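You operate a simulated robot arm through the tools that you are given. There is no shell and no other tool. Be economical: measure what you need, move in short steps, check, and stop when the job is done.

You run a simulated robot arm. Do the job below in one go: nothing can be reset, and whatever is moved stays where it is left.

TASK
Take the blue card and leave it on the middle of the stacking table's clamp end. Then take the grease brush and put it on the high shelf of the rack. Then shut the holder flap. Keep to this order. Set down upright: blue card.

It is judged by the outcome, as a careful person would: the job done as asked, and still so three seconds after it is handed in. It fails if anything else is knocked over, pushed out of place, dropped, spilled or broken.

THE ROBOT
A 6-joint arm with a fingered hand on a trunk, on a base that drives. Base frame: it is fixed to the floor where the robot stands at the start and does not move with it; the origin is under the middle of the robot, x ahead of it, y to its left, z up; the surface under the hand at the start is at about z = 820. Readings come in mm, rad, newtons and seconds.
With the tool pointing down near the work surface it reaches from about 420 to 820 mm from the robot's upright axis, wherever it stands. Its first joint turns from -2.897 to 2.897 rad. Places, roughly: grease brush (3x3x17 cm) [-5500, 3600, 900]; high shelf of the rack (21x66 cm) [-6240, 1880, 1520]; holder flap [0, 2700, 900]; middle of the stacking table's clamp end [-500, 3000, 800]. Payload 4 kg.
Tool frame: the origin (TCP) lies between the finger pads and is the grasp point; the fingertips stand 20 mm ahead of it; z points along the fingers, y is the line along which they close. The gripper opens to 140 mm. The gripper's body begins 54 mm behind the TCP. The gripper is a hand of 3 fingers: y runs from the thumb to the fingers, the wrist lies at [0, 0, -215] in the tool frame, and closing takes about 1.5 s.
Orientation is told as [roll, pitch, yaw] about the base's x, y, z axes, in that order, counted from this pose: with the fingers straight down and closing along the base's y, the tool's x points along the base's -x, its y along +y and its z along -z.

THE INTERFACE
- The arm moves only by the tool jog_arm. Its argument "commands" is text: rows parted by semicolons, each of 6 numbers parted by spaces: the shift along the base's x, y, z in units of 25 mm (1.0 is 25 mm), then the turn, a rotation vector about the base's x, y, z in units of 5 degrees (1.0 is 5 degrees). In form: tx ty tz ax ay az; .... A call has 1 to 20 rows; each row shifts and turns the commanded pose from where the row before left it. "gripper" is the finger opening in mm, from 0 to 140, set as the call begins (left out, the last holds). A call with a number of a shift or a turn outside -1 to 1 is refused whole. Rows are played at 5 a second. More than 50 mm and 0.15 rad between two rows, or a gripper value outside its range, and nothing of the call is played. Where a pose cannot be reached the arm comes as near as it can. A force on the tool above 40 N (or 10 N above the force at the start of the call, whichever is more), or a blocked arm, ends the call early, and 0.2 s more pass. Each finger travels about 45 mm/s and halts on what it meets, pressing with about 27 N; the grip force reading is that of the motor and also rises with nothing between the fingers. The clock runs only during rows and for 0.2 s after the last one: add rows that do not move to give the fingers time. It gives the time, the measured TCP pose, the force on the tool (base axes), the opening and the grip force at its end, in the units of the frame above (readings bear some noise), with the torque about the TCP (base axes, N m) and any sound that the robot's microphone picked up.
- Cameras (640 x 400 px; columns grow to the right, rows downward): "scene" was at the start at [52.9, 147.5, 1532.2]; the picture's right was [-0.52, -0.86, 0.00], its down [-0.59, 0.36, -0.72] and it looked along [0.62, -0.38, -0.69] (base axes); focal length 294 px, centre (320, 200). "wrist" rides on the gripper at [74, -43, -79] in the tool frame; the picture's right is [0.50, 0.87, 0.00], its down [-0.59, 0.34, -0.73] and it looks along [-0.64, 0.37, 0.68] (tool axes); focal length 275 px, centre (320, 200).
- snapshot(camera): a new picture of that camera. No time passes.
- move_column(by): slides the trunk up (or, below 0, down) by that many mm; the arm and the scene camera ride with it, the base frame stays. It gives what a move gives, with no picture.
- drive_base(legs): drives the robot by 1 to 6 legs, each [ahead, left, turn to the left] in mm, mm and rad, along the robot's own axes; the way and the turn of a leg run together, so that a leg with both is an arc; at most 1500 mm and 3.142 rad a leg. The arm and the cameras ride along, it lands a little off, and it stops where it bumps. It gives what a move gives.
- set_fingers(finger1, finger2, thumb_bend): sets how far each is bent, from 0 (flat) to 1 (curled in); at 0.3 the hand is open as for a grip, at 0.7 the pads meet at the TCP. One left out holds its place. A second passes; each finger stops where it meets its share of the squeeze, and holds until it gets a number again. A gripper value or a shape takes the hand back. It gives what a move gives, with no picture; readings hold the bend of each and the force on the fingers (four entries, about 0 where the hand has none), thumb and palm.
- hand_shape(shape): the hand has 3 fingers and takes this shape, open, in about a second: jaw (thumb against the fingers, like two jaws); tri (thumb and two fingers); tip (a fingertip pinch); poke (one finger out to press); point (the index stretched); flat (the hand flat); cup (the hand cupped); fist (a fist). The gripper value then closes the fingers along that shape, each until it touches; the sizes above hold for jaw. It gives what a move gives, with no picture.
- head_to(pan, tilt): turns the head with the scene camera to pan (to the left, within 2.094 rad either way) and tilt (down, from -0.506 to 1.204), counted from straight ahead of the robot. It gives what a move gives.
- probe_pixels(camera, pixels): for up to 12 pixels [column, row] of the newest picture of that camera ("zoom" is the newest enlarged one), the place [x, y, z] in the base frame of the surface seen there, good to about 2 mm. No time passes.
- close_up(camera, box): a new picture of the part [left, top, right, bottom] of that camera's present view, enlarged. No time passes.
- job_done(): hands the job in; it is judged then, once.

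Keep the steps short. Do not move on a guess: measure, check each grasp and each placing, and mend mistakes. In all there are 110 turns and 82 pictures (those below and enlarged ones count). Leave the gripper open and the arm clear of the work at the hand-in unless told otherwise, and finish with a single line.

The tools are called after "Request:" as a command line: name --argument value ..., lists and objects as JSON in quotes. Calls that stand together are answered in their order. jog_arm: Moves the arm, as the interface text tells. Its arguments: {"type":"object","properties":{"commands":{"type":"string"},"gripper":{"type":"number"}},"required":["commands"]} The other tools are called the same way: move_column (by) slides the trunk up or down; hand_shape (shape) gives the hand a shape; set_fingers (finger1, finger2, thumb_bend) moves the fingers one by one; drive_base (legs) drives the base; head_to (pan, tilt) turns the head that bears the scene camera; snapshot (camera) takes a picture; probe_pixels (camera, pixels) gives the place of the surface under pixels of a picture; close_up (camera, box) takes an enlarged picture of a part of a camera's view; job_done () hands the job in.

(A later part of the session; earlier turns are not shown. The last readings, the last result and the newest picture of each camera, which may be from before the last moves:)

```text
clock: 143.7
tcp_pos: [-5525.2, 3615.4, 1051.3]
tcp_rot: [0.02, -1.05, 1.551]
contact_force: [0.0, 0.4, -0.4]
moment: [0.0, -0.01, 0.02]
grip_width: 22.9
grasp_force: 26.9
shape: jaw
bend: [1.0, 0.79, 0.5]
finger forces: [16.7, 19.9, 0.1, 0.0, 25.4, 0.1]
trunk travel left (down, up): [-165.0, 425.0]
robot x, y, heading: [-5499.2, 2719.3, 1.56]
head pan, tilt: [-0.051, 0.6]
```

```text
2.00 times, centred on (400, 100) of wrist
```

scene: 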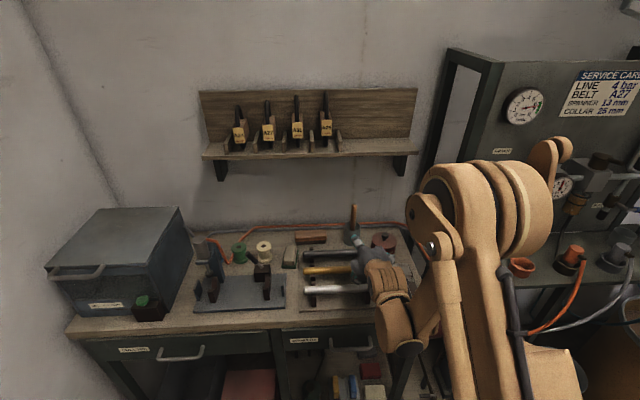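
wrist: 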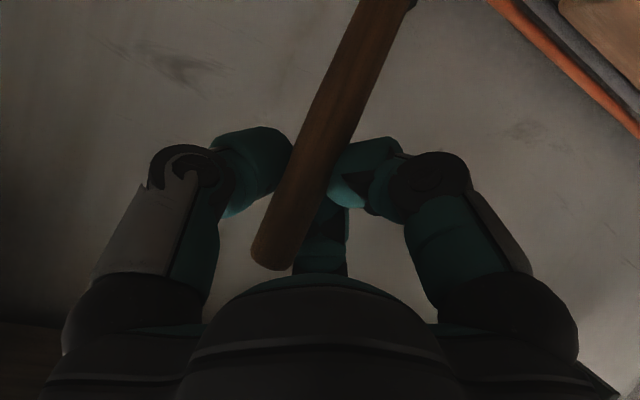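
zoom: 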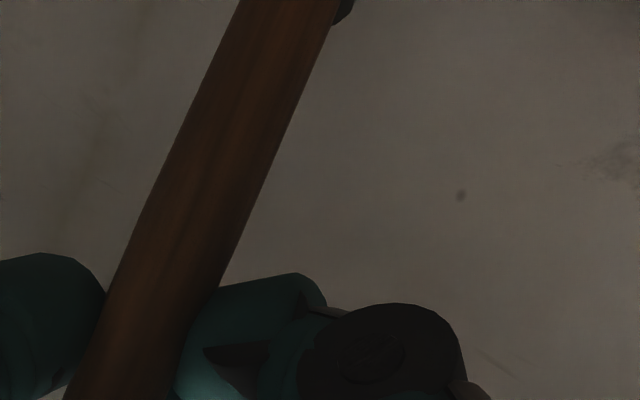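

Request:
probe_pixels --camera "zoom" --pixels '[[60, 380], [130, 250], [345, 10]]'

Request:
close_up --camera "scene" --box '[335, 200, 375, 250]'

Request:
probe_pixels --camera "zoom" --pixels '[[290, 170], [300, 120], [240, 230], [280, 215], [295, 190]]'

```text
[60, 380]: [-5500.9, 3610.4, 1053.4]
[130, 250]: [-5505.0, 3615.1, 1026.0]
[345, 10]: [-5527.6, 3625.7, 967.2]
```

```text
8.00 times, centred on (355, 225) of scene
```

zoom: 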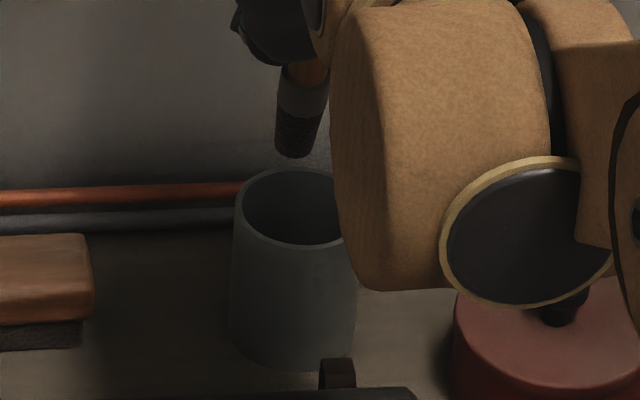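

```text
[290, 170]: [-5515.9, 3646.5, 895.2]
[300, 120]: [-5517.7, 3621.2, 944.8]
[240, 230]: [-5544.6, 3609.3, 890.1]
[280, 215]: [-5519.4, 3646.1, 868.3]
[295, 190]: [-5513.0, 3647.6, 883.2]
```

The brush is fully out (bottom ≈ z 918, rim 896). I'm retracting straight back with the arm.

Request:
jog_arm --commands "0 -0.9 0 0 0 0;0 -0.9 0 0 0 0;0 -0.9 0 0 0 0;0 -0.9 0 0 0 0;0 -0.9 0 0 0 0;0 -0.9 0 0 0 0;0 -0.9 0 0 0 0;0 -0.9 0 0 0 0;0 -0.9 0 0 0 0"

Request:
move_column --by 200

Request:
drive_base --legs '[[-820, -350, 0], [0, 0, 1.581]]'

Request:
head_to --pan 0.1 --tilt 0.3

Request:
snapshot --camera "scene"

```text
clock: 145.7
tcp_pos: [-5525.8, 3412.1, 1052.8]
tcp_rot: [0.021, -1.046, 1.55]
contact_force: [-0.2, -0.9, 0.7]
moment: [0.0, 0.02, 0.05]
grip_width: 23.1
grasp_force: 26.8
shape: jaw
bend: [1.0, 0.79, 0.5]
finger forces: [16.8, 19.7, 0.0, 0.1, 25.0, 0.1]
trunk travel left (down, up): [-165.0, 425.0]
robot x, y, heading: [-5500.6, 2718.1, 1.559]
head pan, tilt: [-0.051, 0.6]
```

```text
clock: 147.9
tcp_pos: [-5524.6, 3413.6, 1252.0]
tcp_rot: [0.021, -1.047, 1.55]
contact_force: [0.5, 0.1, -0.1]
moment: [0.0, 0.0, 0.03]
grip_width: 22.9
grasp_force: 26.9
shape: jaw
bend: [1.0, 0.79, 0.5]
finger forces: [16.8, 19.8, 0.1, 0.0, 24.9, 0.0]
trunk travel left (down, up): [-365.0, 225.0]
robot x, y, heading: [-5503.4, 2717.7, 1.559]
head pan, tilt: [-0.051, 0.6]
```

```text
clock: 156.5
tcp_pos: [-5846.3, 1863.9, 1251.5]
tcp_rot: [0.022, -1.047, 3.119]
contact_force: [-0.7, -0.3, 0.2]
moment: [0.02, -0.05, 0.0]
grip_width: 23.0
grasp_force: 27.4
shape: jaw
bend: [1.0, 0.79, 0.5]
finger forces: [17.5, 19.7, 0.1, 0.1, 24.4, 0.1]
trunk travel left (down, up): [-365.0, 225.0]
robot x, y, heading: [-5153.9, 1885.1, 3.137]
head pan, tilt: [-0.051, 0.6]
```

```text
clock: 157.3
tcp_pos: [-5847.1, 1865.4, 1251.8]
tcp_rot: [0.021, -1.046, 3.118]
contact_force: [-0.7, 0.0, 0.3]
moment: [-0.03, 0.01, 0.03]
grip_width: 22.8
grasp_force: 26.8
shape: jaw
bend: [1.0, 0.79, 0.5]
finger forces: [17.4, 19.6, 0.1, 0.0, 24.5, 0.0]
trunk travel left (down, up): [-365.0, 225.0]
robot x, y, heading: [-5152.3, 1890.3, 3.13]
head pan, tilt: [0.099, 0.3]
```

```text
23 pictures are left
```

scene: 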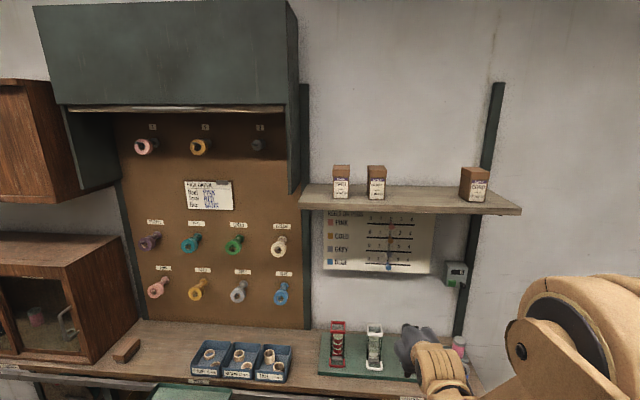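

I see the high shelf with two small boxes on the left and one on the right; the free stretch is between columns 390 and 455. Measuring.

Request:
probe_pixels --camera "scene" --pixels '[[305, 206], [518, 210], [420, 205], [420, 190], [385, 200], [387, 170], [461, 170], [461, 195], [400, 203], [495, 90], [440, 203], [330, 187]]'

```text
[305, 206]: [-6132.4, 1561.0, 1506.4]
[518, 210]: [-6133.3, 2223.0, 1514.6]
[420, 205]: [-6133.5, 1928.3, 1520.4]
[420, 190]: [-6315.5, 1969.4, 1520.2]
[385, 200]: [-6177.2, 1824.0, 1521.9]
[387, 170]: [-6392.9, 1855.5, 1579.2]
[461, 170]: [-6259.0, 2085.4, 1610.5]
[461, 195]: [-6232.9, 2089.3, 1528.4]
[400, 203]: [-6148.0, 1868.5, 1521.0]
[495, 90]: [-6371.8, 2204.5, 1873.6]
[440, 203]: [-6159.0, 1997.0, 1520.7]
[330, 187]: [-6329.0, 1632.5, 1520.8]
```

The shelf top is z 1520.5, x −6345…−6133, with a free stretch at y 1825–2080, so the brush (170 long) will lie along y centred near (−6225, 1950). First I bring the hand to point down, then yaw 90° while in free space.

Request:
jog_arm --commands "0.5 0 0 0 -1 0;0.5 0 0 0 -1 0;0.5 0 0 0 -1 0;0.5 0 0 0 -1 0;0.5 0 0 0 -1 0;0.5 0 0 0 -1 0;0.5 0 0 0 -1 0;0.5 0 0 0 -1 0;0.5 0 0 0 -1 0;0.5 0 0 0 -1 0;0.5 0 0 0 -1 0;0.5 0 0 0 -1 0"

Request:
jog_arm --commands "0 0 0 0 0 1;0 0 0 0 0 1;0 0 0 0 0 1;0 0 0 0 0 1;0 0 0 0 0 1;0 0 0 0 0 1;0 0 0 0 0 1;0 0 0 0 0 1;0 0 0 0 0 1;0 0 0 0 0 1;0 0 0 0 0 1;0 0 0 0 0 1;0 0 0 0 0 1;0 0 0 0 0 1;0 0 0 0 0 1;0 0 0 0 0 1;0 0 0 0 0 1;0 0 0 0 0 1;0 0 0 0 0 0"

```text
clock: 159.9
tcp_pos: [-5697.8, 1866.0, 1252.2]
tcp_rot: [0.0, 0.002, 3.129]
contact_force: [0.0, -0.2, -1.0]
moment: [0.0, -0.03, 0.03]
grip_width: 22.8
grasp_force: 27.2
shape: jaw
bend: [1.0, 0.79, 0.5]
finger forces: [17.7, 18.8, 0.0, 0.2, 22.3, 0.0]
trunk travel left (down, up): [-365.0, 225.0]
robot x, y, heading: [-5152.7, 1884.4, 3.133]
head pan, tilt: [0.099, 0.3]
```

```text
clock: 163.9
tcp_pos: [-5696.1, 1853.9, 1251.3]
tcp_rot: [0.001, 0.004, -1.634]
contact_force: [-0.6, -0.1, -0.2]
moment: [-0.03, 0.03, 0.01]
grip_width: 22.6
grasp_force: 26.8
shape: jaw
bend: [1.0, 0.79, 0.5]
finger forces: [18.0, 18.8, 0.1, 0.0, 22.3, 0.1]
out of reach, approached as far as the arm can: row 18
trunk travel left (down, up): [-365.0, 225.0]
robot x, y, heading: [-5152.9, 1888.6, 3.133]
head pan, tilt: [0.099, 0.3]
```

Yaw done (just at its limit). Now I tilt 30° so the brush lies level, raise the trunk, and look.

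Request:
jog_arm --commands "0 0 0 1 0 0;0 0 0 1 0 0;0 0 0 1 0 0;0 0 0 1 0 0;0 0 0 1 0 0;0 0 0 1 0 0;0 0 0 0 0 0"

Request:
move_column --by 220

Request:
head_to --pan 0.05 --tilt 0.55

Request:
snapshot --camera "scene"

```text
clock: 165.5
tcp_pos: [-5695.9, 1853.9, 1251.4]
tcp_rot: [-0.035, 0.527, -1.644]
contact_force: [0.1, 0.7, -0.3]
moment: [-0.04, -0.02, 0.02]
grip_width: 22.7
grasp_force: 26.0
shape: jaw
bend: [1.0, 0.79, 0.5]
finger forces: [18.7, 18.5, 0.1, 0.0, 22.1, 0.0]
trunk travel left (down, up): [-365.0, 225.0]
robot x, y, heading: [-5152.0, 1885.4, 3.133]
head pan, tilt: [0.099, 0.3]
```

```text
clock: 167.8
tcp_pos: [-5695.0, 1852.6, 1472.1]
tcp_rot: [-0.035, 0.525, -1.644]
contact_force: [0.4, 0.6, -0.3]
moment: [-0.05, 0.01, -0.02]
grip_width: 22.4
grasp_force: 26.8
shape: jaw
bend: [1.0, 0.79, 0.5]
finger forces: [18.7, 18.6, 0.0, 0.0, 22.1, 0.0]
trunk travel left (down, up): [-584.0, 5.0]
robot x, y, heading: [-5150.9, 1885.4, 3.132]
head pan, tilt: [0.099, 0.3]
```

```text
clock: 168.6
tcp_pos: [-5695.7, 1853.2, 1473.2]
tcp_rot: [-0.035, 0.527, -1.643]
contact_force: [0.0, -0.1, -0.9]
moment: [-0.02, -0.02, -0.04]
grip_width: 22.4
grasp_force: 27.3
shape: jaw
bend: [1.0, 0.79, 0.5]
finger forces: [18.7, 18.5, 0.1, 0.0, 22.1, 0.0]
trunk travel left (down, up): [-584.0, 5.0]
robot x, y, heading: [-5151.9, 1887.3, 3.133]
head pan, tilt: [0.051, 0.55]
```

```text
22 pictures are left
```

scene: 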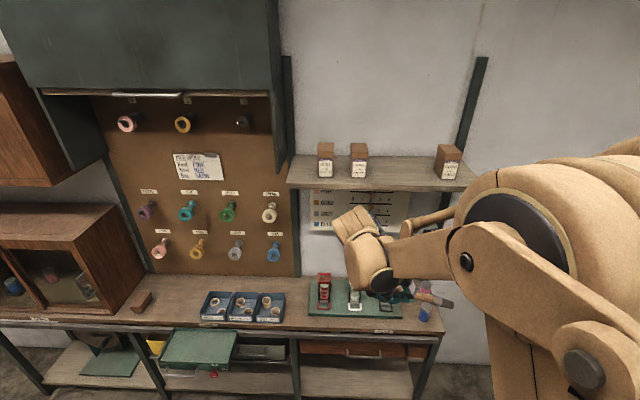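

The brush is visible at (385–452, 283–303), bristles to the right. Measuring how level it is.

Request:
close_up --camera "scene" --box '[350, 260, 470, 330]'

Request:
close_up --camera "wrist" --box '[160, 0, 480, 300]'

```text
5.33 times, centred on (410, 295) of scene
```

zoom: 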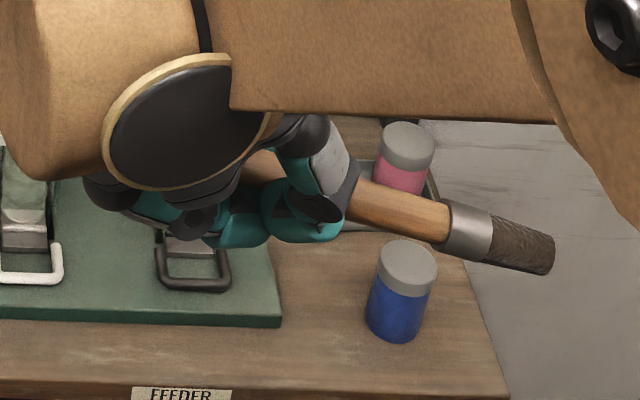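

```text
1.33 times, centred on (320, 150) of wrist
```

zoom: 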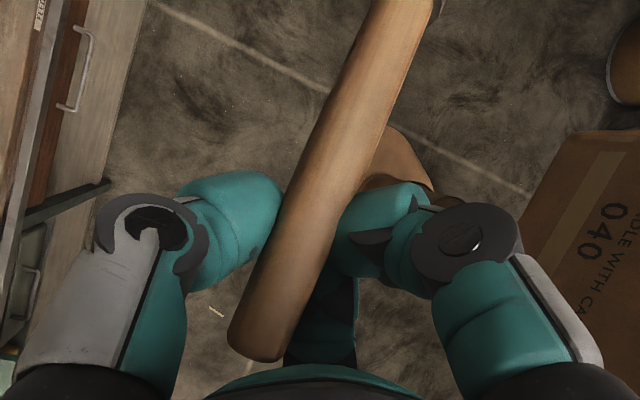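

Request:
probe_pixels --camera "zoom" --pixels '[[262, 325], [300, 240], [340, 150], [375, 80], [405, 15], [240, 335], [283, 345]]'

Request:
probe_pixels --camera "scene" --pixels '[[420, 293], [428, 296], [436, 300], [443, 303], [451, 304], [452, 310]]'

```text
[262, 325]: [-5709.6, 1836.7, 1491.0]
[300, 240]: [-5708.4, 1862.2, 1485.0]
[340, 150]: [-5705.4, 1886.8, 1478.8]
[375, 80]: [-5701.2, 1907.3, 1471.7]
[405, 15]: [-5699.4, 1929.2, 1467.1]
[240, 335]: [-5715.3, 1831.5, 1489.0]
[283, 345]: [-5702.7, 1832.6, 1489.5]
```

```text
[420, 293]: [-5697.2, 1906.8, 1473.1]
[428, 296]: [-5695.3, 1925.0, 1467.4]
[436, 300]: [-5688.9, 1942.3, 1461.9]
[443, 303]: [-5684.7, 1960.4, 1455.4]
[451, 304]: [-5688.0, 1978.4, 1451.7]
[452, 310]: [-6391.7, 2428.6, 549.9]
```

The brush slopes about 14° bristle-down and the grip is near the handle end, so bristles will touch first at about TCP z 1554. I need the exact box positions for hand clearance.

Request:
close_up --camera "scene" --box '[280, 120, 480, 210]'

Request:
probe_pixels --camera "zoom" --pixels '[[228, 90], [278, 90], [278, 165], [228, 165], [278, 80], [505, 95], [505, 165], [510, 90], [283, 140], [270, 75], [515, 80]]'

```text
3.20 times, centred on (380, 165) of scene
```

zoom: 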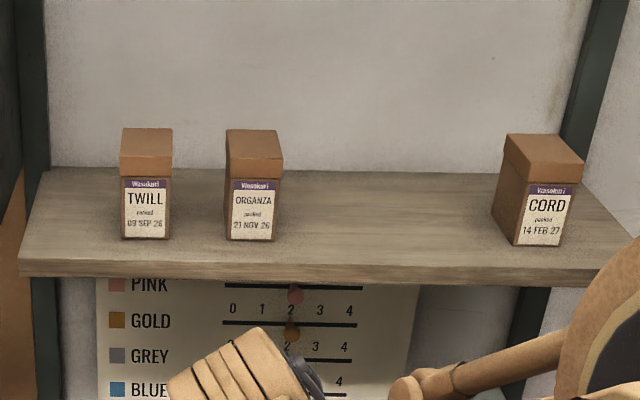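

```text
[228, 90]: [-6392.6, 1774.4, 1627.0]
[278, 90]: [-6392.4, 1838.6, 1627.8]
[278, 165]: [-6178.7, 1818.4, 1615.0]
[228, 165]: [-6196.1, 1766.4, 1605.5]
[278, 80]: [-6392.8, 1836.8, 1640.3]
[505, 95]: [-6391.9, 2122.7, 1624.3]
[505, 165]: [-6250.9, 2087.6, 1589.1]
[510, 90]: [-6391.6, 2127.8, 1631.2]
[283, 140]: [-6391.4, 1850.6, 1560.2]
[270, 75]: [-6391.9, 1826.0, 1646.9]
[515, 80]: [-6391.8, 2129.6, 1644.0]
```

The free gap between boxes is y 1819–2087. I'll aim for TCP y≈1930 so the brush spans 1905–2062. First raise the arm 150 mm, then drive in part-way.

Request:
jog_arm --commands "0 0 0.75 0 0 0;0 0 0.75 0 0 0;0 0 0.75 0 0 0;0 0 0.75 0 0 0;0 0 0.75 0 0 0;0 0 0.75 0 0 0;0 0 0.75 0 0 0;0 0 0.75 0 0 0;0 0 0 0 0 0"

Request:
drive_base --legs '[[300, -77, 0]]'

```text
clock: 170.6
tcp_pos: [-5694.5, 1853.8, 1621.5]
tcp_rot: [-0.034, 0.528, -1.644]
contact_force: [-0.2, 0.4, -0.5]
moment: [-0.02, -0.04, -0.02]
grip_width: 22.5
grasp_force: 26.7
shape: jaw
bend: [1.0, 0.79, 0.5]
finger forces: [19.1, 18.7, 0.1, 0.1, 22.0, 0.0]
trunk travel left (down, up): [-584.0, 5.0]
robot x, y, heading: [-5149.6, 1888.0, 3.131]
head pan, tilt: [0.051, 0.55]
```

```text
clock: 172.7
tcp_pos: [-5998.3, 1928.6, 1620.8]
tcp_rot: [-0.034, 0.526, -1.637]
contact_force: [0.5, 0.7, -0.3]
moment: [-0.04, -0.01, -0.03]
grip_width: 22.7
grasp_force: 27.2
shape: jaw
bend: [1.0, 0.79, 0.5]
finger forces: [19.1, 18.7, 0.1, 0.0, 21.9, 0.0]
trunk travel left (down, up): [-584.0, 5.0]
robot x, y, heading: [-5457.2, 1967.4, 3.137]
head pan, tilt: [0.051, 0.55]
```

Request:
drive_base --legs '[[170, 0, 0]]'

Request:
snapshot --camera "scene"

```text
clock: 174.2
tcp_pos: [-6169.8, 1927.0, 1622.9]
tcp_rot: [-0.037, 0.524, -1.637]
contact_force: [-1.4, 0.7, -0.8]
moment: [-0.04, -0.01, 0.0]
grip_width: 22.6
grasp_force: 26.6
shape: jaw
bend: [1.0, 0.79, 0.5]
finger forces: [19.2, 18.7, 0.0, 0.0, 21.9, 0.0]
trunk travel left (down, up): [-584.0, 5.0]
robot x, y, heading: [-5630.4, 1964.4, 3.139]
head pan, tilt: [0.051, 0.55]
```

```text
18 pictures are left
```

scene: 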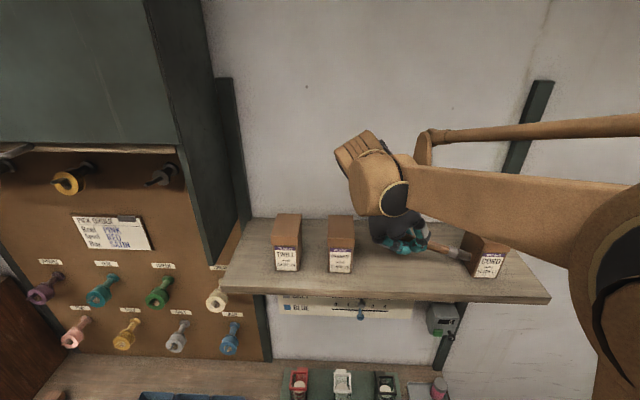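

Hand and brush are between the boxes. I'll move 65 mm deeper and down 35 mm, then check clearance.

Request:
jog_arm --commands "-0.87 0 0 0 0 0;-0.87 0 0 0 0 0;-0.87 0 -0.4 0 0 0;0 0 -0.5 0 0 0;0 0 -0.5 0 0 0;0 0 0 0 0 0"

Request:
close_up --camera "scene" --box '[300, 170, 540, 310]'

Request:
probe_pixels --camera "zoom" --pixels '[[300, 200], [330, 200], [360, 190], [390, 205], [420, 220], [150, 180], [200, 190], [240, 200]]'

```text
clock: 175.6
tcp_pos: [-6237.4, 1929.2, 1587.9]
tcp_rot: [-0.034, 0.526, -1.638]
contact_force: [1.0, -0.3, 0.0]
moment: [-0.05, -0.01, 0.01]
grip_width: 22.8
grasp_force: 26.6
shape: jaw
bend: [1.0, 0.79, 0.5]
finger forces: [19.2, 18.5, 0.1, 0.0, 21.9, 0.0]
trunk travel left (down, up): [-584.0, 5.0]
robot x, y, heading: [-5628.6, 1968.8, 3.137]
head pan, tilt: [0.051, 0.55]
```

```text
2.67 times, centred on (420, 240) of scene
```

zoom: 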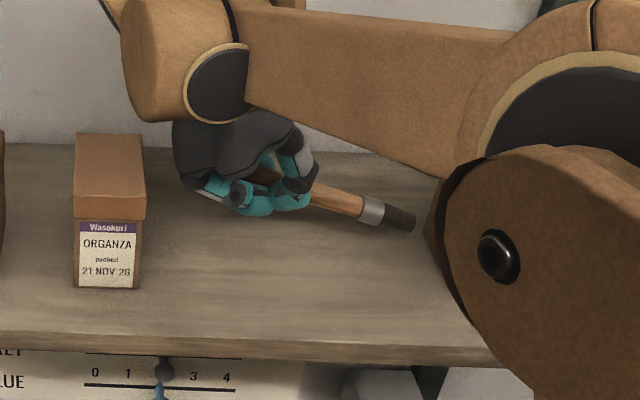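

```text
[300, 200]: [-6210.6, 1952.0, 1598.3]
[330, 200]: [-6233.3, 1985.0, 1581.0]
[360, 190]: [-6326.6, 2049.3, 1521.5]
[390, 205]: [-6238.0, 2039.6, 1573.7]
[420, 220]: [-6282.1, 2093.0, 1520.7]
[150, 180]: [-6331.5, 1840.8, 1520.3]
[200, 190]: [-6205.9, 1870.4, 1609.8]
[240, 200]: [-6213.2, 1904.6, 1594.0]
```

Clearances are about 25 mm on both sides. Lowering in small steps until contact.

Request:
jog_arm --commands "0 0 -0.3 0 0 0;0 0 -0.3 0 0 0;0 0 -0.2 0 0 0;0 0 0 0 0 0"

Request:
jog_arm --commands "0 0 -0.15 0 0 0;0 0 -0.15 0 0 0;0 0 -0.1 0 0 0;0 0 0 0 0 0"

Request:
close_up --camera "scene" --box '[340, 210, 500, 290]'

```text
clock: 176.6
tcp_pos: [-6238.2, 1929.3, 1567.4]
tcp_rot: [-0.037, 0.527, -1.636]
contact_force: [-0.2, -1.0, -0.3]
moment: [-0.02, -0.02, -0.04]
grip_width: 22.6
grasp_force: 26.8
shape: jaw
bend: [1.0, 0.79, 0.5]
finger forces: [19.3, 18.5, 0.1, 0.0, 21.8, 0.0]
trunk travel left (down, up): [-584.0, 5.0]
robot x, y, heading: [-5630.3, 1968.1, 3.138]
head pan, tilt: [0.051, 0.55]
```

```text
clock: 177.6
tcp_pos: [-6236.1, 1927.6, 1556.5]
tcp_rot: [-0.034, 0.524, -1.636]
contact_force: [1.9, 0.5, 1.0]
moment: [0.01, 0.0, -0.04]
grip_width: 22.7
grasp_force: 26.6
shape: jaw
bend: [1.0, 0.79, 0.5]
finger forces: [19.6, 19.1, 0.0, 0.0, 21.8, 0.0]
trunk travel left (down, up): [-584.0, 5.0]
robot x, y, heading: [-5627.9, 1965.6, 3.141]
head pan, tilt: [0.051, 0.55]
```

```text
4.00 times, centred on (420, 250) of scene
```

zoom: 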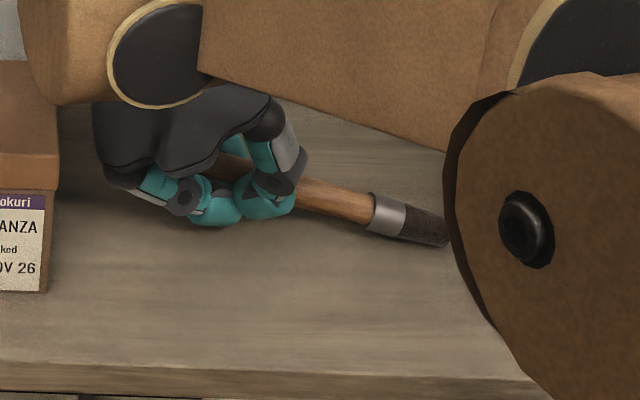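

Nearly touching. I'll lower up to 6 mm more, watching the force.

Request:
jog_arm --commands "0 0 -0.08 0 0 0;0 0 -0.08 0 0 0;0 0 -0.08 0 0 0;0 0 0 0 0 0"

```text
clock: 178.6
tcp_pos: [-6235.5, 1927.2, 1550.7]
tcp_rot: [-0.035, 0.527, -1.637]
contact_force: [-0.2, 0.2, 0.8]
moment: [0.08, 0.0, 0.03]
grip_width: 22.9
grasp_force: 26.4
shape: jaw
bend: [1.0, 0.79, 0.5]
finger forces: [20.0, 19.9, 0.0, 0.1, 21.7, 0.1]
trunk travel left (down, up): [-584.0, 5.0]
robot x, y, heading: [-5630.1, 1971.5, 3.139]
head pan, tilt: [0.051, 0.55]
```

A slight moment appears: the bristles touch and the brush levels in the grip. Continuing down in small steps.

Request:
jog_arm --commands "0 0 -0.08 0 0 0;0 0 -0.08 0 0 0;0 0 -0.08 0 0 0;0 0 -0.08 0 0 0;0 0 0 0 0 0"

Request:
close_up --camera "scene" --box '[340, 210, 500, 290]'

Request:
probe_pixels --camera "zoom" --pixels '[[215, 215], [260, 210], [320, 195], [360, 205], [390, 213], [425, 228], [218, 224], [145, 185]]'

```text
clock: 179.8
tcp_pos: [-6236.0, 1928.7, 1542.6]
tcp_rot: [-0.033, 0.527, -1.636]
contact_force: [0.8, -0.1, 0.4]
moment: [0.15, 0.0, -0.04]
grip_width: 22.7
grasp_force: 26.4
shape: jaw
bend: [1.0, 0.79, 0.5]
finger forces: [21.1, 20.7, 0.0, 0.0, 21.1, 0.1]
trunk travel left (down, up): [-584.0, 5.0]
robot x, y, heading: [-5631.4, 1968.1, 3.137]
head pan, tilt: [0.051, 0.55]
```

```text
4.00 times, centred on (420, 250) of scene
```

zoom: 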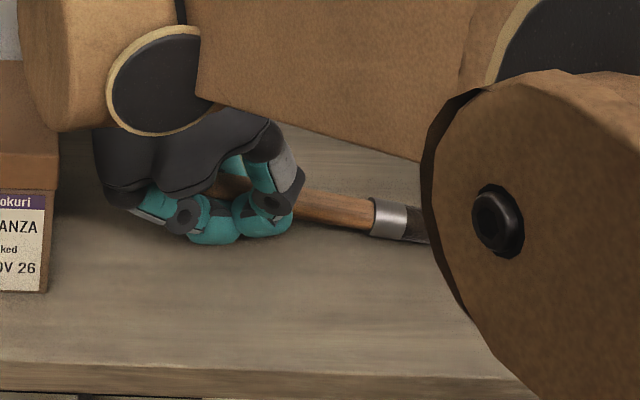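

```text
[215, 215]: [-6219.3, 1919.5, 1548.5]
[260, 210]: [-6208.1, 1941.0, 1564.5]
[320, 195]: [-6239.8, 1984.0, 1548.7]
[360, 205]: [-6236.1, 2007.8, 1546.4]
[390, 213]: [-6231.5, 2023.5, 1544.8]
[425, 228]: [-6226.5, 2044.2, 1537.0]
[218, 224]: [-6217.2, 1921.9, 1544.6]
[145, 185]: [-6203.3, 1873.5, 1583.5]
```

The brush is becoming level. Going 8 mm further down, carefully.

Request:
jog_arm --commands "0 0 -0.08 0 0 0;0 0 -0.08 0 0 0;0 0 -0.08 0 0 0;0 0 -0.08 0 0 0;0 0 0 0 0 0"

```text
clock: 180.5
tcp_pos: [-6236.0, 1929.5, 1540.2]
tcp_rot: [-0.042, 0.532, -1.64]
contact_force: [-2.2, -1.1, 17.8]
moment: [0.24, 0.36, -0.05]
grip_width: 23.7
grasp_force: 26.8
shape: jaw
bend: [1.0, 0.79, 0.5]
finger forces: [23.7, 20.3, 0.0, 0.0, 39.5, 0.1]
trunk travel left (down, up): [-584.0, 5.0]
robot x, y, heading: [-5631.7, 1966.3, 3.14]
head pan, tilt: [0.051, 0.55]
stopped in row 3: the force on the tool passed its limit at 45 N (the readings are from after the stop); the commanded pose is now the measured one
```

The fingers reached the shelf. I'll back up 2 mm and release slowly.

Request:
jog_arm --commands "0 0 0.1 0 0 0;0 0 0 0 0 0"

Request:
set_fingers --finger1 0.66 --finger2 0.62 --thumb_bend 0.48

Request:
close_up --camera "scene" --box '[340, 210, 500, 290]'

```text
clock: 181.1
tcp_pos: [-6237.0, 1930.0, 1541.5]
tcp_rot: [-0.038, 0.527, -1.639]
contact_force: [-0.4, -0.1, 0.8]
moment: [0.14, 0.02, -0.06]
grip_width: 23.4
grasp_force: 27.0
shape: jaw
bend: [1.0, 0.79, 0.5]
finger forces: [22.6, 20.0, 0.0, 0.0, 21.5, 0.0]
trunk travel left (down, up): [-584.0, 5.0]
robot x, y, heading: [-5628.9, 1962.5, 3.136]
head pan, tilt: [0.051, 0.55]
```

```text
clock: 181.7
tcp_pos: [-6233.4, 1929.2, 1545.5]
tcp_rot: [-0.042, 0.535, -1.641]
contact_force: [3.9, 0.2, 31.3]
moment: [0.21, 1.12, -0.04]
grip_width: 41.6
grasp_force: 15.2
shape: fingers
bend: [0.66, 0.75, 0.49]
finger forces: [0.1, 8.9, 0.1, 0.0, 22.0, 0.0]
trunk travel left (down, up): [-584.0, 5.0]
robot x, y, heading: [-5630.4, 1969.6, 3.139]
head pan, tilt: [0.051, 0.55]
stopped: the force on the tool passed its limit at 44 N (the readings are from after the stop); the commanded pose is now the measured one
```

```text
4.00 times, centred on (420, 250) of scene
```

zoom: 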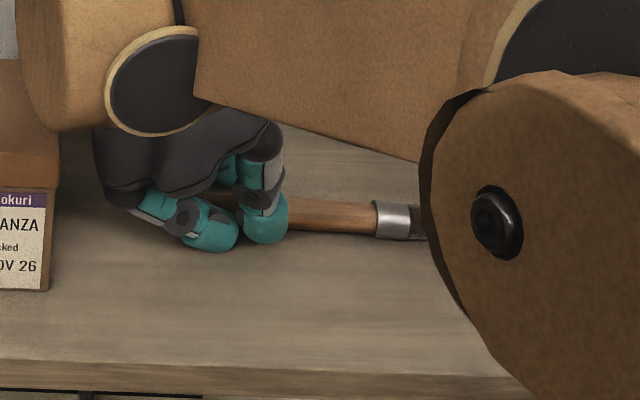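

Opening fingers reach lower and press the shelf. I'll rise 6 mm, then open further.

Request:
jog_arm --commands "0 0 0.12 0 0 0;0 0 0.12 0 0 0;0 0 0 0 0 0"

Request:
set_fingers --finger1 0.6 --finger2 0.6 --thumb_bend 0.49

Request:
close_up --camera "scene" --box '[340, 210, 500, 290]'

```text
clock: 182.5
tcp_pos: [-6236.2, 1929.9, 1547.6]
tcp_rot: [-0.037, 0.53, -1.637]
contact_force: [-1.1, 1.4, 4.7]
moment: [0.02, 0.07, -0.02]
grip_width: 43.7
grasp_force: 2.8
shape: fingers
bend: [0.66, 0.66, 0.48]
finger forces: [0.1, 4.6, 0.1, 0.0, 0.0, 0.0]
trunk travel left (down, up): [-584.0, 5.0]
robot x, y, heading: [-5633.9, 1968.9, 3.139]
head pan, tilt: [0.051, 0.55]
```

```text
clock: 183.5
tcp_pos: [-6236.5, 1929.7, 1547.3]
tcp_rot: [-0.038, 0.531, -1.638]
contact_force: [-1.6, 1.5, 6.5]
moment: [0.0, 0.06, 0.04]
grip_width: 50.1
grasp_force: 3.6
shape: fingers
bend: [0.6, 0.65, 0.49]
finger forces: [0.1, 6.8, 0.0, 0.0, 0.0, 0.0]
trunk travel left (down, up): [-584.0, 5.0]
robot x, y, heading: [-5630.0, 1967.0, 3.138]
head pan, tilt: [0.051, 0.55]
```

```text
4.00 times, centred on (420, 250) of scene
```

zoom: 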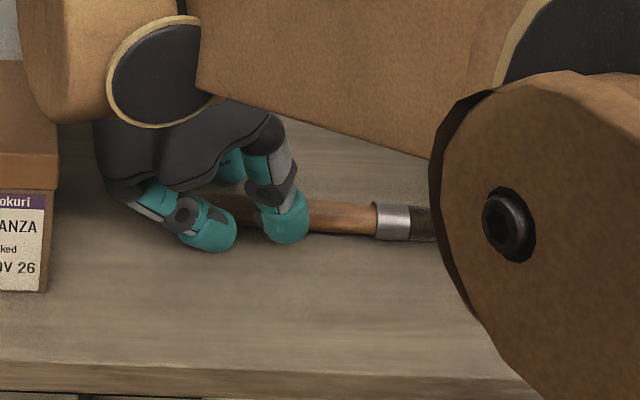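

The brush lies on the shelf and only one fingertip is touching the shelf. I'll rise 20 mm and open more, then check.

Request:
jog_arm --commands "0 0 0.2 0 0 0;0 0 0.3 0 0 0;0 0 0.3 0 0 0;0 0 0 0 0 0"

Request:
set_fingers --finger1 0.5 --finger2 0.5 --thumb_bend 0.45

Request:
jog_arm --commands "0 0 0.8 0 0 0;0 0 0.8 0 0 0;0 0 0.8 0 0 0;0 0 0.8 0 0 0;0 0 0 0 0 0"

Request:
close_up --camera "scene" --box '[260, 160, 560, 310]'

```text
clock: 184.5
tcp_pos: [-6236.1, 1929.5, 1568.3]
tcp_rot: [-0.04, 0.53, -1.636]
contact_force: [0.2, 0.8, 0.8]
moment: [0.0, -0.02, 0.0]
grip_width: 50.4
grasp_force: 0.0
shape: fingers
bend: [0.6, 0.6, 0.49]
finger forces: [0.0, 0.1, 0.1, 0.0, 0.0, 0.0]
trunk travel left (down, up): [-584.0, 5.0]
robot x, y, heading: [-5631.7, 1967.9, 3.139]
head pan, tilt: [0.051, 0.55]
```

```text
clock: 185.5
tcp_pos: [-6235.4, 1930.3, 1567.3]
tcp_rot: [-0.039, 0.531, -1.638]
contact_force: [-0.4, -0.3, 2.5]
moment: [-0.05, -0.03, -0.01]
grip_width: 71.5
grasp_force: 1.5
shape: fingers
bend: [0.5, 0.51, 0.45]
finger forces: [0.0, 2.0, 0.1, 0.0, 0.0, 0.0]
trunk travel left (down, up): [-584.0, 5.0]
robot x, y, heading: [-5633.6, 1962.6, 3.138]
head pan, tilt: [0.051, 0.55]
```

```text
clock: 186.7
tcp_pos: [-6236.4, 1928.6, 1647.4]
tcp_rot: [-0.037, 0.531, -1.638]
contact_force: [0.2, 0.8, -0.1]
moment: [0.04, -0.02, -0.02]
grip_width: 71.5
grasp_force: 0.1
shape: fingers
bend: [0.5, 0.5, 0.45]
finger forces: [0.1, 0.1, 0.1, 0.0, 0.1, 0.1]
trunk travel left (down, up): [-584.0, 5.0]
robot x, y, heading: [-5633.0, 1967.5, 3.139]
head pan, tilt: [0.051, 0.55]
```

```text
2.13 times, centred on (410, 235) of scene
```

zoom: 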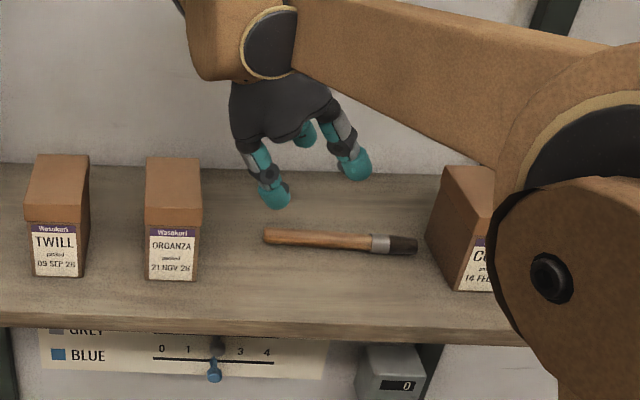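

The brush rests on the high shelf and all three boxes stand untouched. I'll rise a little, back out, and restore the arm to a compact pose.

Request:
jog_arm --commands "0 0 0.9 0 0 0;0 0 0.9 0 0 0;0 0 0 0 0 0"

Request:
drive_base --legs '[[-400, 0, 0]]'

Request:
jog_arm --commands "0 0 0 -1 0 0;0 0 0 -1 0 0;0 0 0 -1 0 0;0 0 0 -1 0 0;0 0 0 -1 0 0;0 0 0 -1 0 0;0 0 0 0 0 -1;0 0 0 0 0 -1;0 0 0 0 0 -1;0 0 0 0 0 -1;0 0 0 0 0 -1;0 0 0 0 0 -1;0 0 0 0 0 -1;0 0 0 0 0 -1;0 0 0 0 0 -1;0 0 0 0 0 -1;0 0 0 0 0 -1;0 0 0 0 0 -1;0 0 0 0 0 -1;0 0 0 0 0 -1"

Request:
jog_arm --commands "0.9 0 -0.9 0 0 -1;0.9 0 -0.9 0 0 -1;0.9 0 -0.9 0 0 -1;0 0 -0.9 0 0 0;0 0 -0.9 0 0 0;0 0 0 0 0 0"

Request:
move_column --by -300

```text
clock: 187.5
tcp_pos: [-6236.3, 1929.7, 1692.3]
tcp_rot: [-0.039, 0.531, -1.637]
contact_force: [0.1, 0.0, -0.2]
moment: [0.01, 0.02, 0.0]
grip_width: 71.3
grasp_force: 0.1
shape: fingers
bend: [0.5, 0.5, 0.45]
finger forces: [0.1, 0.0, 0.0, 0.0, 0.1, 0.0]
trunk travel left (down, up): [-584.0, 5.0]
robot x, y, heading: [-5630.9, 1968.4, 3.135]
head pan, tilt: [0.051, 0.55]
```

```text
clock: 190.0
tcp_pos: [-5835.4, 1927.4, 1692.1]
tcp_rot: [-0.038, 0.532, -1.635]
contact_force: [0.2, -0.5, 0.5]
moment: [-0.01, 0.01, -0.01]
grip_width: 71.4
grasp_force: 0.1
shape: fingers
bend: [0.5, 0.5, 0.45]
finger forces: [0.0, 0.0, 0.0, 0.1, 0.0, 0.0]
trunk travel left (down, up): [-584.0, 5.0]
robot x, y, heading: [-5224.9, 1967.6, 3.141]
head pan, tilt: [0.051, 0.55]
```

```text
clock: 194.2
tcp_pos: [-5835.0, 1928.0, 1692.8]
tcp_rot: [-0.006, 0.01, -2.85]
contact_force: [-0.1, 0.5, -0.2]
moment: [-0.02, 0.03, 0.0]
grip_width: 71.9
grasp_force: 0.1
shape: fingers
bend: [0.5, 0.5, 0.45]
finger forces: [0.0, 0.0, 0.1, 0.0, 0.0, 0.1]
trunk travel left (down, up): [-584.0, 5.0]
robot x, y, heading: [-5229.3, 1968.3, 3.14]
head pan, tilt: [0.051, 0.55]
```

```text
clock: 195.6
tcp_pos: [-5769.0, 1926.3, 1578.9]
tcp_rot: [-0.009, 0.006, -3.11]
contact_force: [0.0, -0.3, -0.3]
moment: [0.01, 0.02, -0.03]
grip_width: 71.8
grasp_force: 0.0
shape: fingers
bend: [0.5, 0.5, 0.45]
finger forces: [0.1, 0.0, 0.1, 0.1, 0.1, 0.0]
trunk travel left (down, up): [-584.0, 5.0]
robot x, y, heading: [-5229.7, 1967.8, 3.14]
head pan, tilt: [0.051, 0.55]
```

```text
clock: 198.6
tcp_pos: [-5768.6, 1927.3, 1279.2]
tcp_rot: [-0.007, 0.008, -3.11]
contact_force: [0.2, 0.5, 0.5]
moment: [-0.03, 0.01, -0.01]
grip_width: 71.7
grasp_force: 0.0
shape: fingers
bend: [0.5, 0.5, 0.45]
finger forces: [0.1, 0.1, 0.0, 0.0, 0.1, 0.0]
trunk travel left (down, up): [-285.0, 305.0]
robot x, y, heading: [-5230.8, 1965.7, 3.142]
head pan, tilt: [0.051, 0.55]
```

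The arm is compact. I'm driving back along the same proven route: diagonal to (−4365, 1200), then down to the lane at y≈−240.

Request:
drive_base --legs '[[-865, 765, 0], [0, 1440, 0]]'

```text
clock: 211.2
tcp_pos: [-4840.7, -285.2, 1279.1]
tcp_rot: [-0.007, 0.007, -3.056]
contact_force: [0.3, -0.6, -0.3]
moment: [-0.03, 0.04, 0.0]
grip_width: 71.8
grasp_force: 0.0
shape: fingers
bend: [0.5, 0.5, 0.45]
finger forces: [0.0, 0.1, 0.0, 0.0, 0.1, 0.0]
trunk travel left (down, up): [-285.0, 305.0]
robot x, y, heading: [-4298.5, -217.8, -3.091]
head pan, tilt: [0.051, 0.55]
```

Request:
drive_base --legs '[[0, 20, -0.05], [-1500, 0, 0], [-1000, 0, 0]]'

```text
clock: 223.9
tcp_pos: [-2328.9, -299.7, 1279.5]
tcp_rot: [-0.009, 0.008, -3.114]
contact_force: [0.6, 0.1, 0.1]
moment: [0.0, 0.02, 0.0]
grip_width: 71.6
grasp_force: 0.0
shape: fingers
bend: [0.5, 0.5, 0.45]
finger forces: [0.1, 0.0, 0.0, 0.1, 0.0, 0.0]
trunk travel left (down, up): [-285.0, 305.0]
robot x, y, heading: [-1784.8, -265.6, 3.131]
head pan, tilt: [0.051, 0.55]
```

I'll continue back to x≈−450, slide to y≈1150, turn to face +y, and look at the holder.

Request:
drive_base --legs '[[-1350, 0, 0.01], [0, -1420, 0], [0, 0, -1.57]]'

Request:
head_to --pan -0.3 --tilt 0.5

Request:
snapshot --camera "scene"

```text
clock: 241.2
tcp_pos: [-415.2, 1679.5, 1278.9]
tcp_rot: [-0.007, 0.008, 1.545]
contact_force: [-0.8, 0.2, 0.7]
moment: [0.01, 0.01, 0.01]
grip_width: 71.5
grasp_force: 0.1
shape: fingers
bend: [0.5, 0.5, 0.45]
finger forces: [0.0, 0.0, 0.0, 0.0, 0.0, 0.1]
trunk travel left (down, up): [-285.0, 305.0]
robot x, y, heading: [-411.2, 1139.0, 1.514]
head pan, tilt: [0.051, 0.55]
```

```text
clock: 242.1
tcp_pos: [-416.9, 1678.9, 1278.5]
tcp_rot: [-0.007, 0.008, 1.545]
contact_force: [-0.6, 0.6, 0.6]
moment: [-0.01, -0.01, 0.01]
grip_width: 71.6
grasp_force: 0.1
shape: fingers
bend: [0.5, 0.5, 0.45]
finger forces: [0.0, 0.1, 0.0, 0.0, 0.0, 0.1]
trunk travel left (down, up): [-285.0, 305.0]
robot x, y, heading: [-406.6, 1137.2, 1.511]
head pan, tilt: [-0.3, 0.499]
```

```text
11 pictures are left
```

scene: 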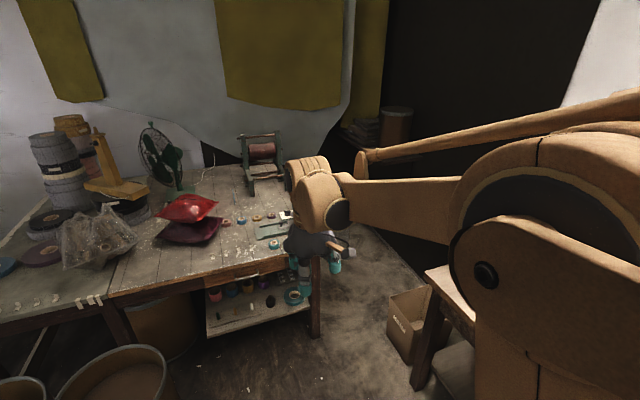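

The arm hides the holder. I'm measuring the obstacles on the right before moving closer.

Request:
probe_pixels --camera "scene" --pixels '[[428, 270], [413, 385], [390, 300], [388, 325], [408, 360], [430, 290], [318, 335], [318, 300]]'

```text
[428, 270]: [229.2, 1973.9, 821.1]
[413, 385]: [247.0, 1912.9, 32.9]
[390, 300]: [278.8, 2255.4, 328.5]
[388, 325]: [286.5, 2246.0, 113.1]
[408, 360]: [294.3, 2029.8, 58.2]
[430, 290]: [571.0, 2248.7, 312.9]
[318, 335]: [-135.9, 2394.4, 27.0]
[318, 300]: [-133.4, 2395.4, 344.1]
```

The start bench's corner is at (229, 1974), so I'll stand at about (−80, 2030), facing +y.

Request:
drive_base --legs '[[0, 0, 0.059], [880, -325, 0]]'

Request:
jog_arm --commands "-1 0 0 0 0 0;-1 0 0 0 0 0;-1 0 0 0 0 0;-1 0 0 0 0 0;-1 0 0 0 0 0;-1 0 0 0 0 0;-1 0 0 0 0 0;-1 0 0 0 0 0;-1 0 0 0 0 0;-1 0 0 0 0 0"

Request:
head_to --pan -0.2 --tilt 0.75

Request:
snapshot --camera "scene"

```text
clock: 247.4
tcp_pos: [-131.4, 2574.3, 1279.3]
tcp_rot: [-0.008, 0.008, 1.612]
contact_force: [-0.1, 0.3, 0.9]
moment: [-0.02, 0.01, -0.01]
grip_width: 71.7
grasp_force: 0.0
shape: fingers
bend: [0.5, 0.5, 0.45]
finger forces: [0.1, 0.1, 0.0, 0.0, 0.0, 0.0]
trunk travel left (down, up): [-285.0, 305.0]
robot x, y, heading: [-88.9, 2036.6, 1.583]
head pan, tilt: [-0.3, 0.499]
```

```text
clock: 249.7
tcp_pos: [-382.2, 2573.3, 1277.2]
tcp_rot: [-0.006, 0.009, 1.611]
contact_force: [0.6, 0.3, 0.9]
moment: [0.0, 0.02, 0.0]
grip_width: 71.5
grasp_force: 0.1
shape: fingers
bend: [0.5, 0.5, 0.45]
finger forces: [0.1, 0.0, 0.0, 0.0, 0.0, 0.1]
trunk travel left (down, up): [-285.0, 305.0]
robot x, y, heading: [-85.3, 2036.1, 1.576]
head pan, tilt: [-0.3, 0.499]
```

```text
clock: 250.4
tcp_pos: [-381.4, 2574.0, 1277.4]
tcp_rot: [-0.007, 0.009, 1.611]
contact_force: [0.5, 0.1, 0.8]
moment: [0.01, -0.03, 0.0]
grip_width: 71.7
grasp_force: 0.0
shape: fingers
bend: [0.5, 0.5, 0.45]
finger forces: [0.0, 0.0, 0.0, 0.0, 0.0, 0.0]
trunk travel left (down, up): [-285.0, 305.0]
robot x, y, heading: [-88.2, 2035.3, 1.574]
head pan, tilt: [-0.201, 0.75]
```

```text
10 pictures are left
```

scene: 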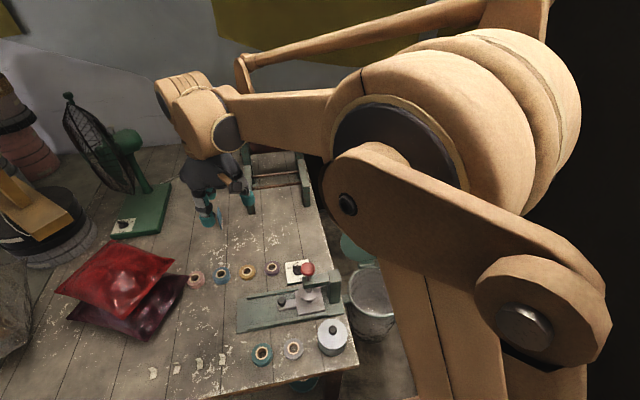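

The holder is at (370, 300), partly hidden. I'm measuring what shows.

Request:
close_up --camera "scene" --box '[330, 220, 410, 350]'

Request:
probe_pixels --camera "scene" --pixels '[[346, 237], [345, 255], [360, 258], [372, 262], [368, 268], [352, 285], [350, 300], [365, 318], [393, 315], [375, 330], [370, 300], [342, 245]]'

```text
3.08 times, centred on (370, 285) of scene
```

zoom: 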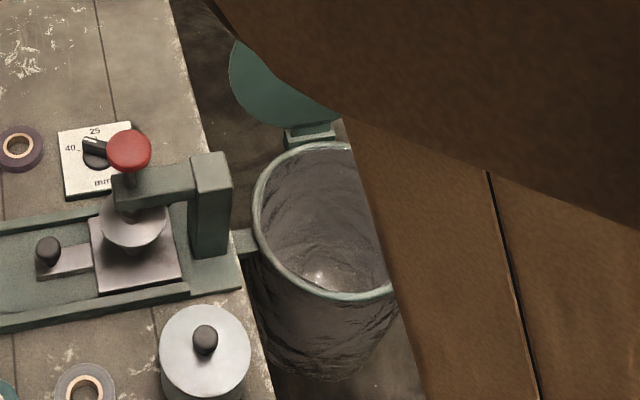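

```text
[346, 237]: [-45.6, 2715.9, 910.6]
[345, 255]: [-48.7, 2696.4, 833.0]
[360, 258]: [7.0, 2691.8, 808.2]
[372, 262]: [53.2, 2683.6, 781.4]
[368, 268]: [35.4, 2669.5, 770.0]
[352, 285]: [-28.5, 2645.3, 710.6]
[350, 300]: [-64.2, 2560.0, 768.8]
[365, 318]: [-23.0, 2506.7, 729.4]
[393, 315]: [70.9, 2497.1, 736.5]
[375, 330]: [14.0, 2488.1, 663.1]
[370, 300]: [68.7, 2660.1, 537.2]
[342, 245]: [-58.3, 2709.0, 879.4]
```

The lid hinges at about (35, 2678, 775) and leans back ~14°, its top near (24, 2727, 957); the mouth extends to y≈2490. I'll close the fingers, go high over and behind the lid, then draw it forward. First, move above y 2795.

Request:
jog_arm --commands "0.92 0.49 0 0 0 0;0.92 0.49 0 0 0 0;0.92 0.49 0 0 0 0;0.92 0.49 0 0 0 0;0.92 0.49 0 0 0 0;0.92 0.49 0 0 0 0;0.92 0.49 0 0 0 0;0.92 0.49 0 0 0 0;0.92 0.49 0 0 0 0;0.92 0.49 0 0 0 0;0.92 0.49 0 0 0 0;0.92 0.49 0 0 0 0;0.92 0.49 0 0 0 0;0.92 0.49 0 0 0 0;0.92 0.49 0 0 0 0;0.92 0.49 0 0 0 0;0.92 0.49 0 0 0 0;0.92 0.49 0 0 0 0;0 0 0 0 0 0" --gripper 0

Request:
move_column --by -160

Request:
snapshot --camera "wrist"

```text
clock: 254.4
tcp_pos: [31.5, 2791.6, 1279.1]
tcp_rot: [-0.008, 0.007, 1.611]
contact_force: [-0.1, -0.2, -0.2]
moment: [0.01, -0.02, -0.05]
grip_width: 0.1
grasp_force: 27.2
shape: jaw
bend: [0.73, 0.73, 0.7]
finger forces: [0.0, 0.1, 0.0, 0.0, 0.0, 0.1]
trunk travel left (down, up): [-285.0, 305.0]
robot x, y, heading: [-89.0, 2033.1, 1.576]
head pan, tilt: [-0.201, 0.75]
```

```text
clock: 256.2
tcp_pos: [32.7, 2792.7, 1118.9]
tcp_rot: [-0.007, 0.009, 1.612]
contact_force: [1.0, 0.0, 0.3]
moment: [0.02, 0.0, -0.01]
grip_width: 0.0
grasp_force: 26.8
shape: jaw
bend: [0.73, 0.73, 0.7]
finger forces: [0.0, 0.0, 0.0, 0.0, 0.0, 0.0]
trunk travel left (down, up): [-125.0, 465.0]
robot x, y, heading: [-86.8, 2033.4, 1.579]
head pan, tilt: [-0.201, 0.75]
```

```text
8 pictures are left
```

wrist: 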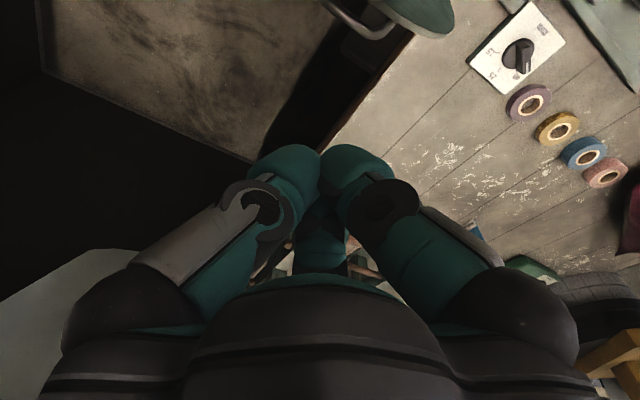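

The lid's upper edge and its handle (outer side) show at the top of the picture. I'm measuring them for clearance.

Request:
probe_pixels --camera "wrist" --pixels '[[445, 30], [425, 10], [452, 15], [385, 30], [360, 32], [335, 10], [320, 165], [305, 160], [345, 155], [322, 205]]'

```text
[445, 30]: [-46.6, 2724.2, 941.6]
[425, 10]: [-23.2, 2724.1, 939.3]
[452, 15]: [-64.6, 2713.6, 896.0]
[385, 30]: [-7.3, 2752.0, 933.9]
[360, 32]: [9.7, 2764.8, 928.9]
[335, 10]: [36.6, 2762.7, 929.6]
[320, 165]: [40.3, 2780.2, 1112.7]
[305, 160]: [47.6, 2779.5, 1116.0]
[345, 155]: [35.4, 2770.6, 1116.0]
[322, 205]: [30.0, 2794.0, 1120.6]
```

The handle sticks out back to y≈2770 at z 929. I need to come down further back (TCP y≈2835), so I'll drive 50 mm ahead first while high.

Request:
drive_base --legs '[[50, 0, 0]]'

```text
clock: 257.2
tcp_pos: [31.2, 2844.9, 1117.8]
tcp_rot: [-0.007, 0.008, 1.61]
contact_force: [-0.8, -0.3, -0.5]
moment: [-0.01, 0.0, -0.03]
grip_width: 0.2
grasp_force: 26.9
shape: jaw
bend: [0.73, 0.73, 0.7]
finger forces: [0.1, 0.0, 0.0, 0.0, 0.1, 0.0]
trunk travel left (down, up): [-125.0, 465.0]
robot x, y, heading: [-88.0, 2081.9, 1.578]
head pan, tilt: [-0.201, 0.75]
```

Now at y 2845, clear behind the handle. Lowering 195 mm.

Request:
jog_arm --commands "0 0 -0.975 0 0 0;0 0 -0.975 0 0 0;0 0 -0.975 0 0 0;0 0 -0.975 0 0 0;0 0 -0.975 0 0 0;0 0 -0.975 0 0 0;0 0 -0.975 0 0 0;0 0 -0.975 0 0 0;0 0 0 0 0 0"

Request:
jog_arm --commands "0 -0.6 0 0 0 0;0 -0.6 0 0 0 0;0 -0.6 0 0 0 0;0 -0.6 0 0 0 0;0 0 0 0 0 0"

```text
clock: 259.2
tcp_pos: [32.1, 2844.6, 923.4]
tcp_rot: [-0.006, 0.009, 1.611]
contact_force: [0.2, 0.3, 0.0]
moment: [-0.02, 0.02, 0.01]
grip_width: 0.0
grasp_force: 27.2
shape: jaw
bend: [0.73, 0.73, 0.7]
finger forces: [0.1, 0.1, 0.1, 0.0, 0.0, 0.1]
trunk travel left (down, up): [-125.0, 465.0]
robot x, y, heading: [-84.3, 2086.7, 1.575]
head pan, tilt: [-0.201, 0.75]
```

```text
clock: 260.4
tcp_pos: [30.2, 2783.9, 923.3]
tcp_rot: [-0.006, 0.009, 1.612]
contact_force: [0.1, 0.6, -0.4]
moment: [0.0, -0.04, 0.02]
grip_width: 0.0
grasp_force: 27.1
shape: jaw
bend: [0.73, 0.73, 0.7]
finger forces: [0.2, 0.0, 0.0, 0.0, 0.0, 0.0]
trunk travel left (down, up): [-125.0, 465.0]
robot x, y, heading: [-91.1, 2082.4, 1.575]
head pan, tilt: [-0.201, 0.75]
```

Request:
jog_arm --commands "0 -0.5 0 0 0 0;0 -0.5 0 0 0 0;0 -0.5 0 0 0 0;0 -0.5 0 0 0 0;0 -0.5 0 0 0 0;0 0 0 0 0 0"

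Request:
snapshot --camera "wrist"

```text
clock: 261.8
tcp_pos: [32.4, 2720.1, 922.0]
tcp_rot: [-0.007, 0.009, 1.612]
contact_force: [-0.5, -0.2, 0.3]
moment: [-0.05, -0.02, -0.03]
grip_width: 0.1
grasp_force: 27.0
shape: jaw
bend: [0.73, 0.73, 0.7]
finger forces: [0.0, 0.0, 0.1, 0.1, 0.0, 0.1]
trunk travel left (down, up): [-125.0, 465.0]
robot x, y, heading: [-87.5, 2084.4, 1.577]
head pan, tilt: [-0.201, 0.75]
```

```text
7 pictures are left
```

wrist: 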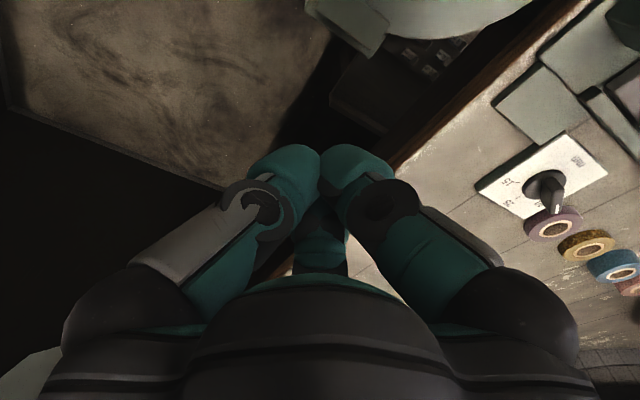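

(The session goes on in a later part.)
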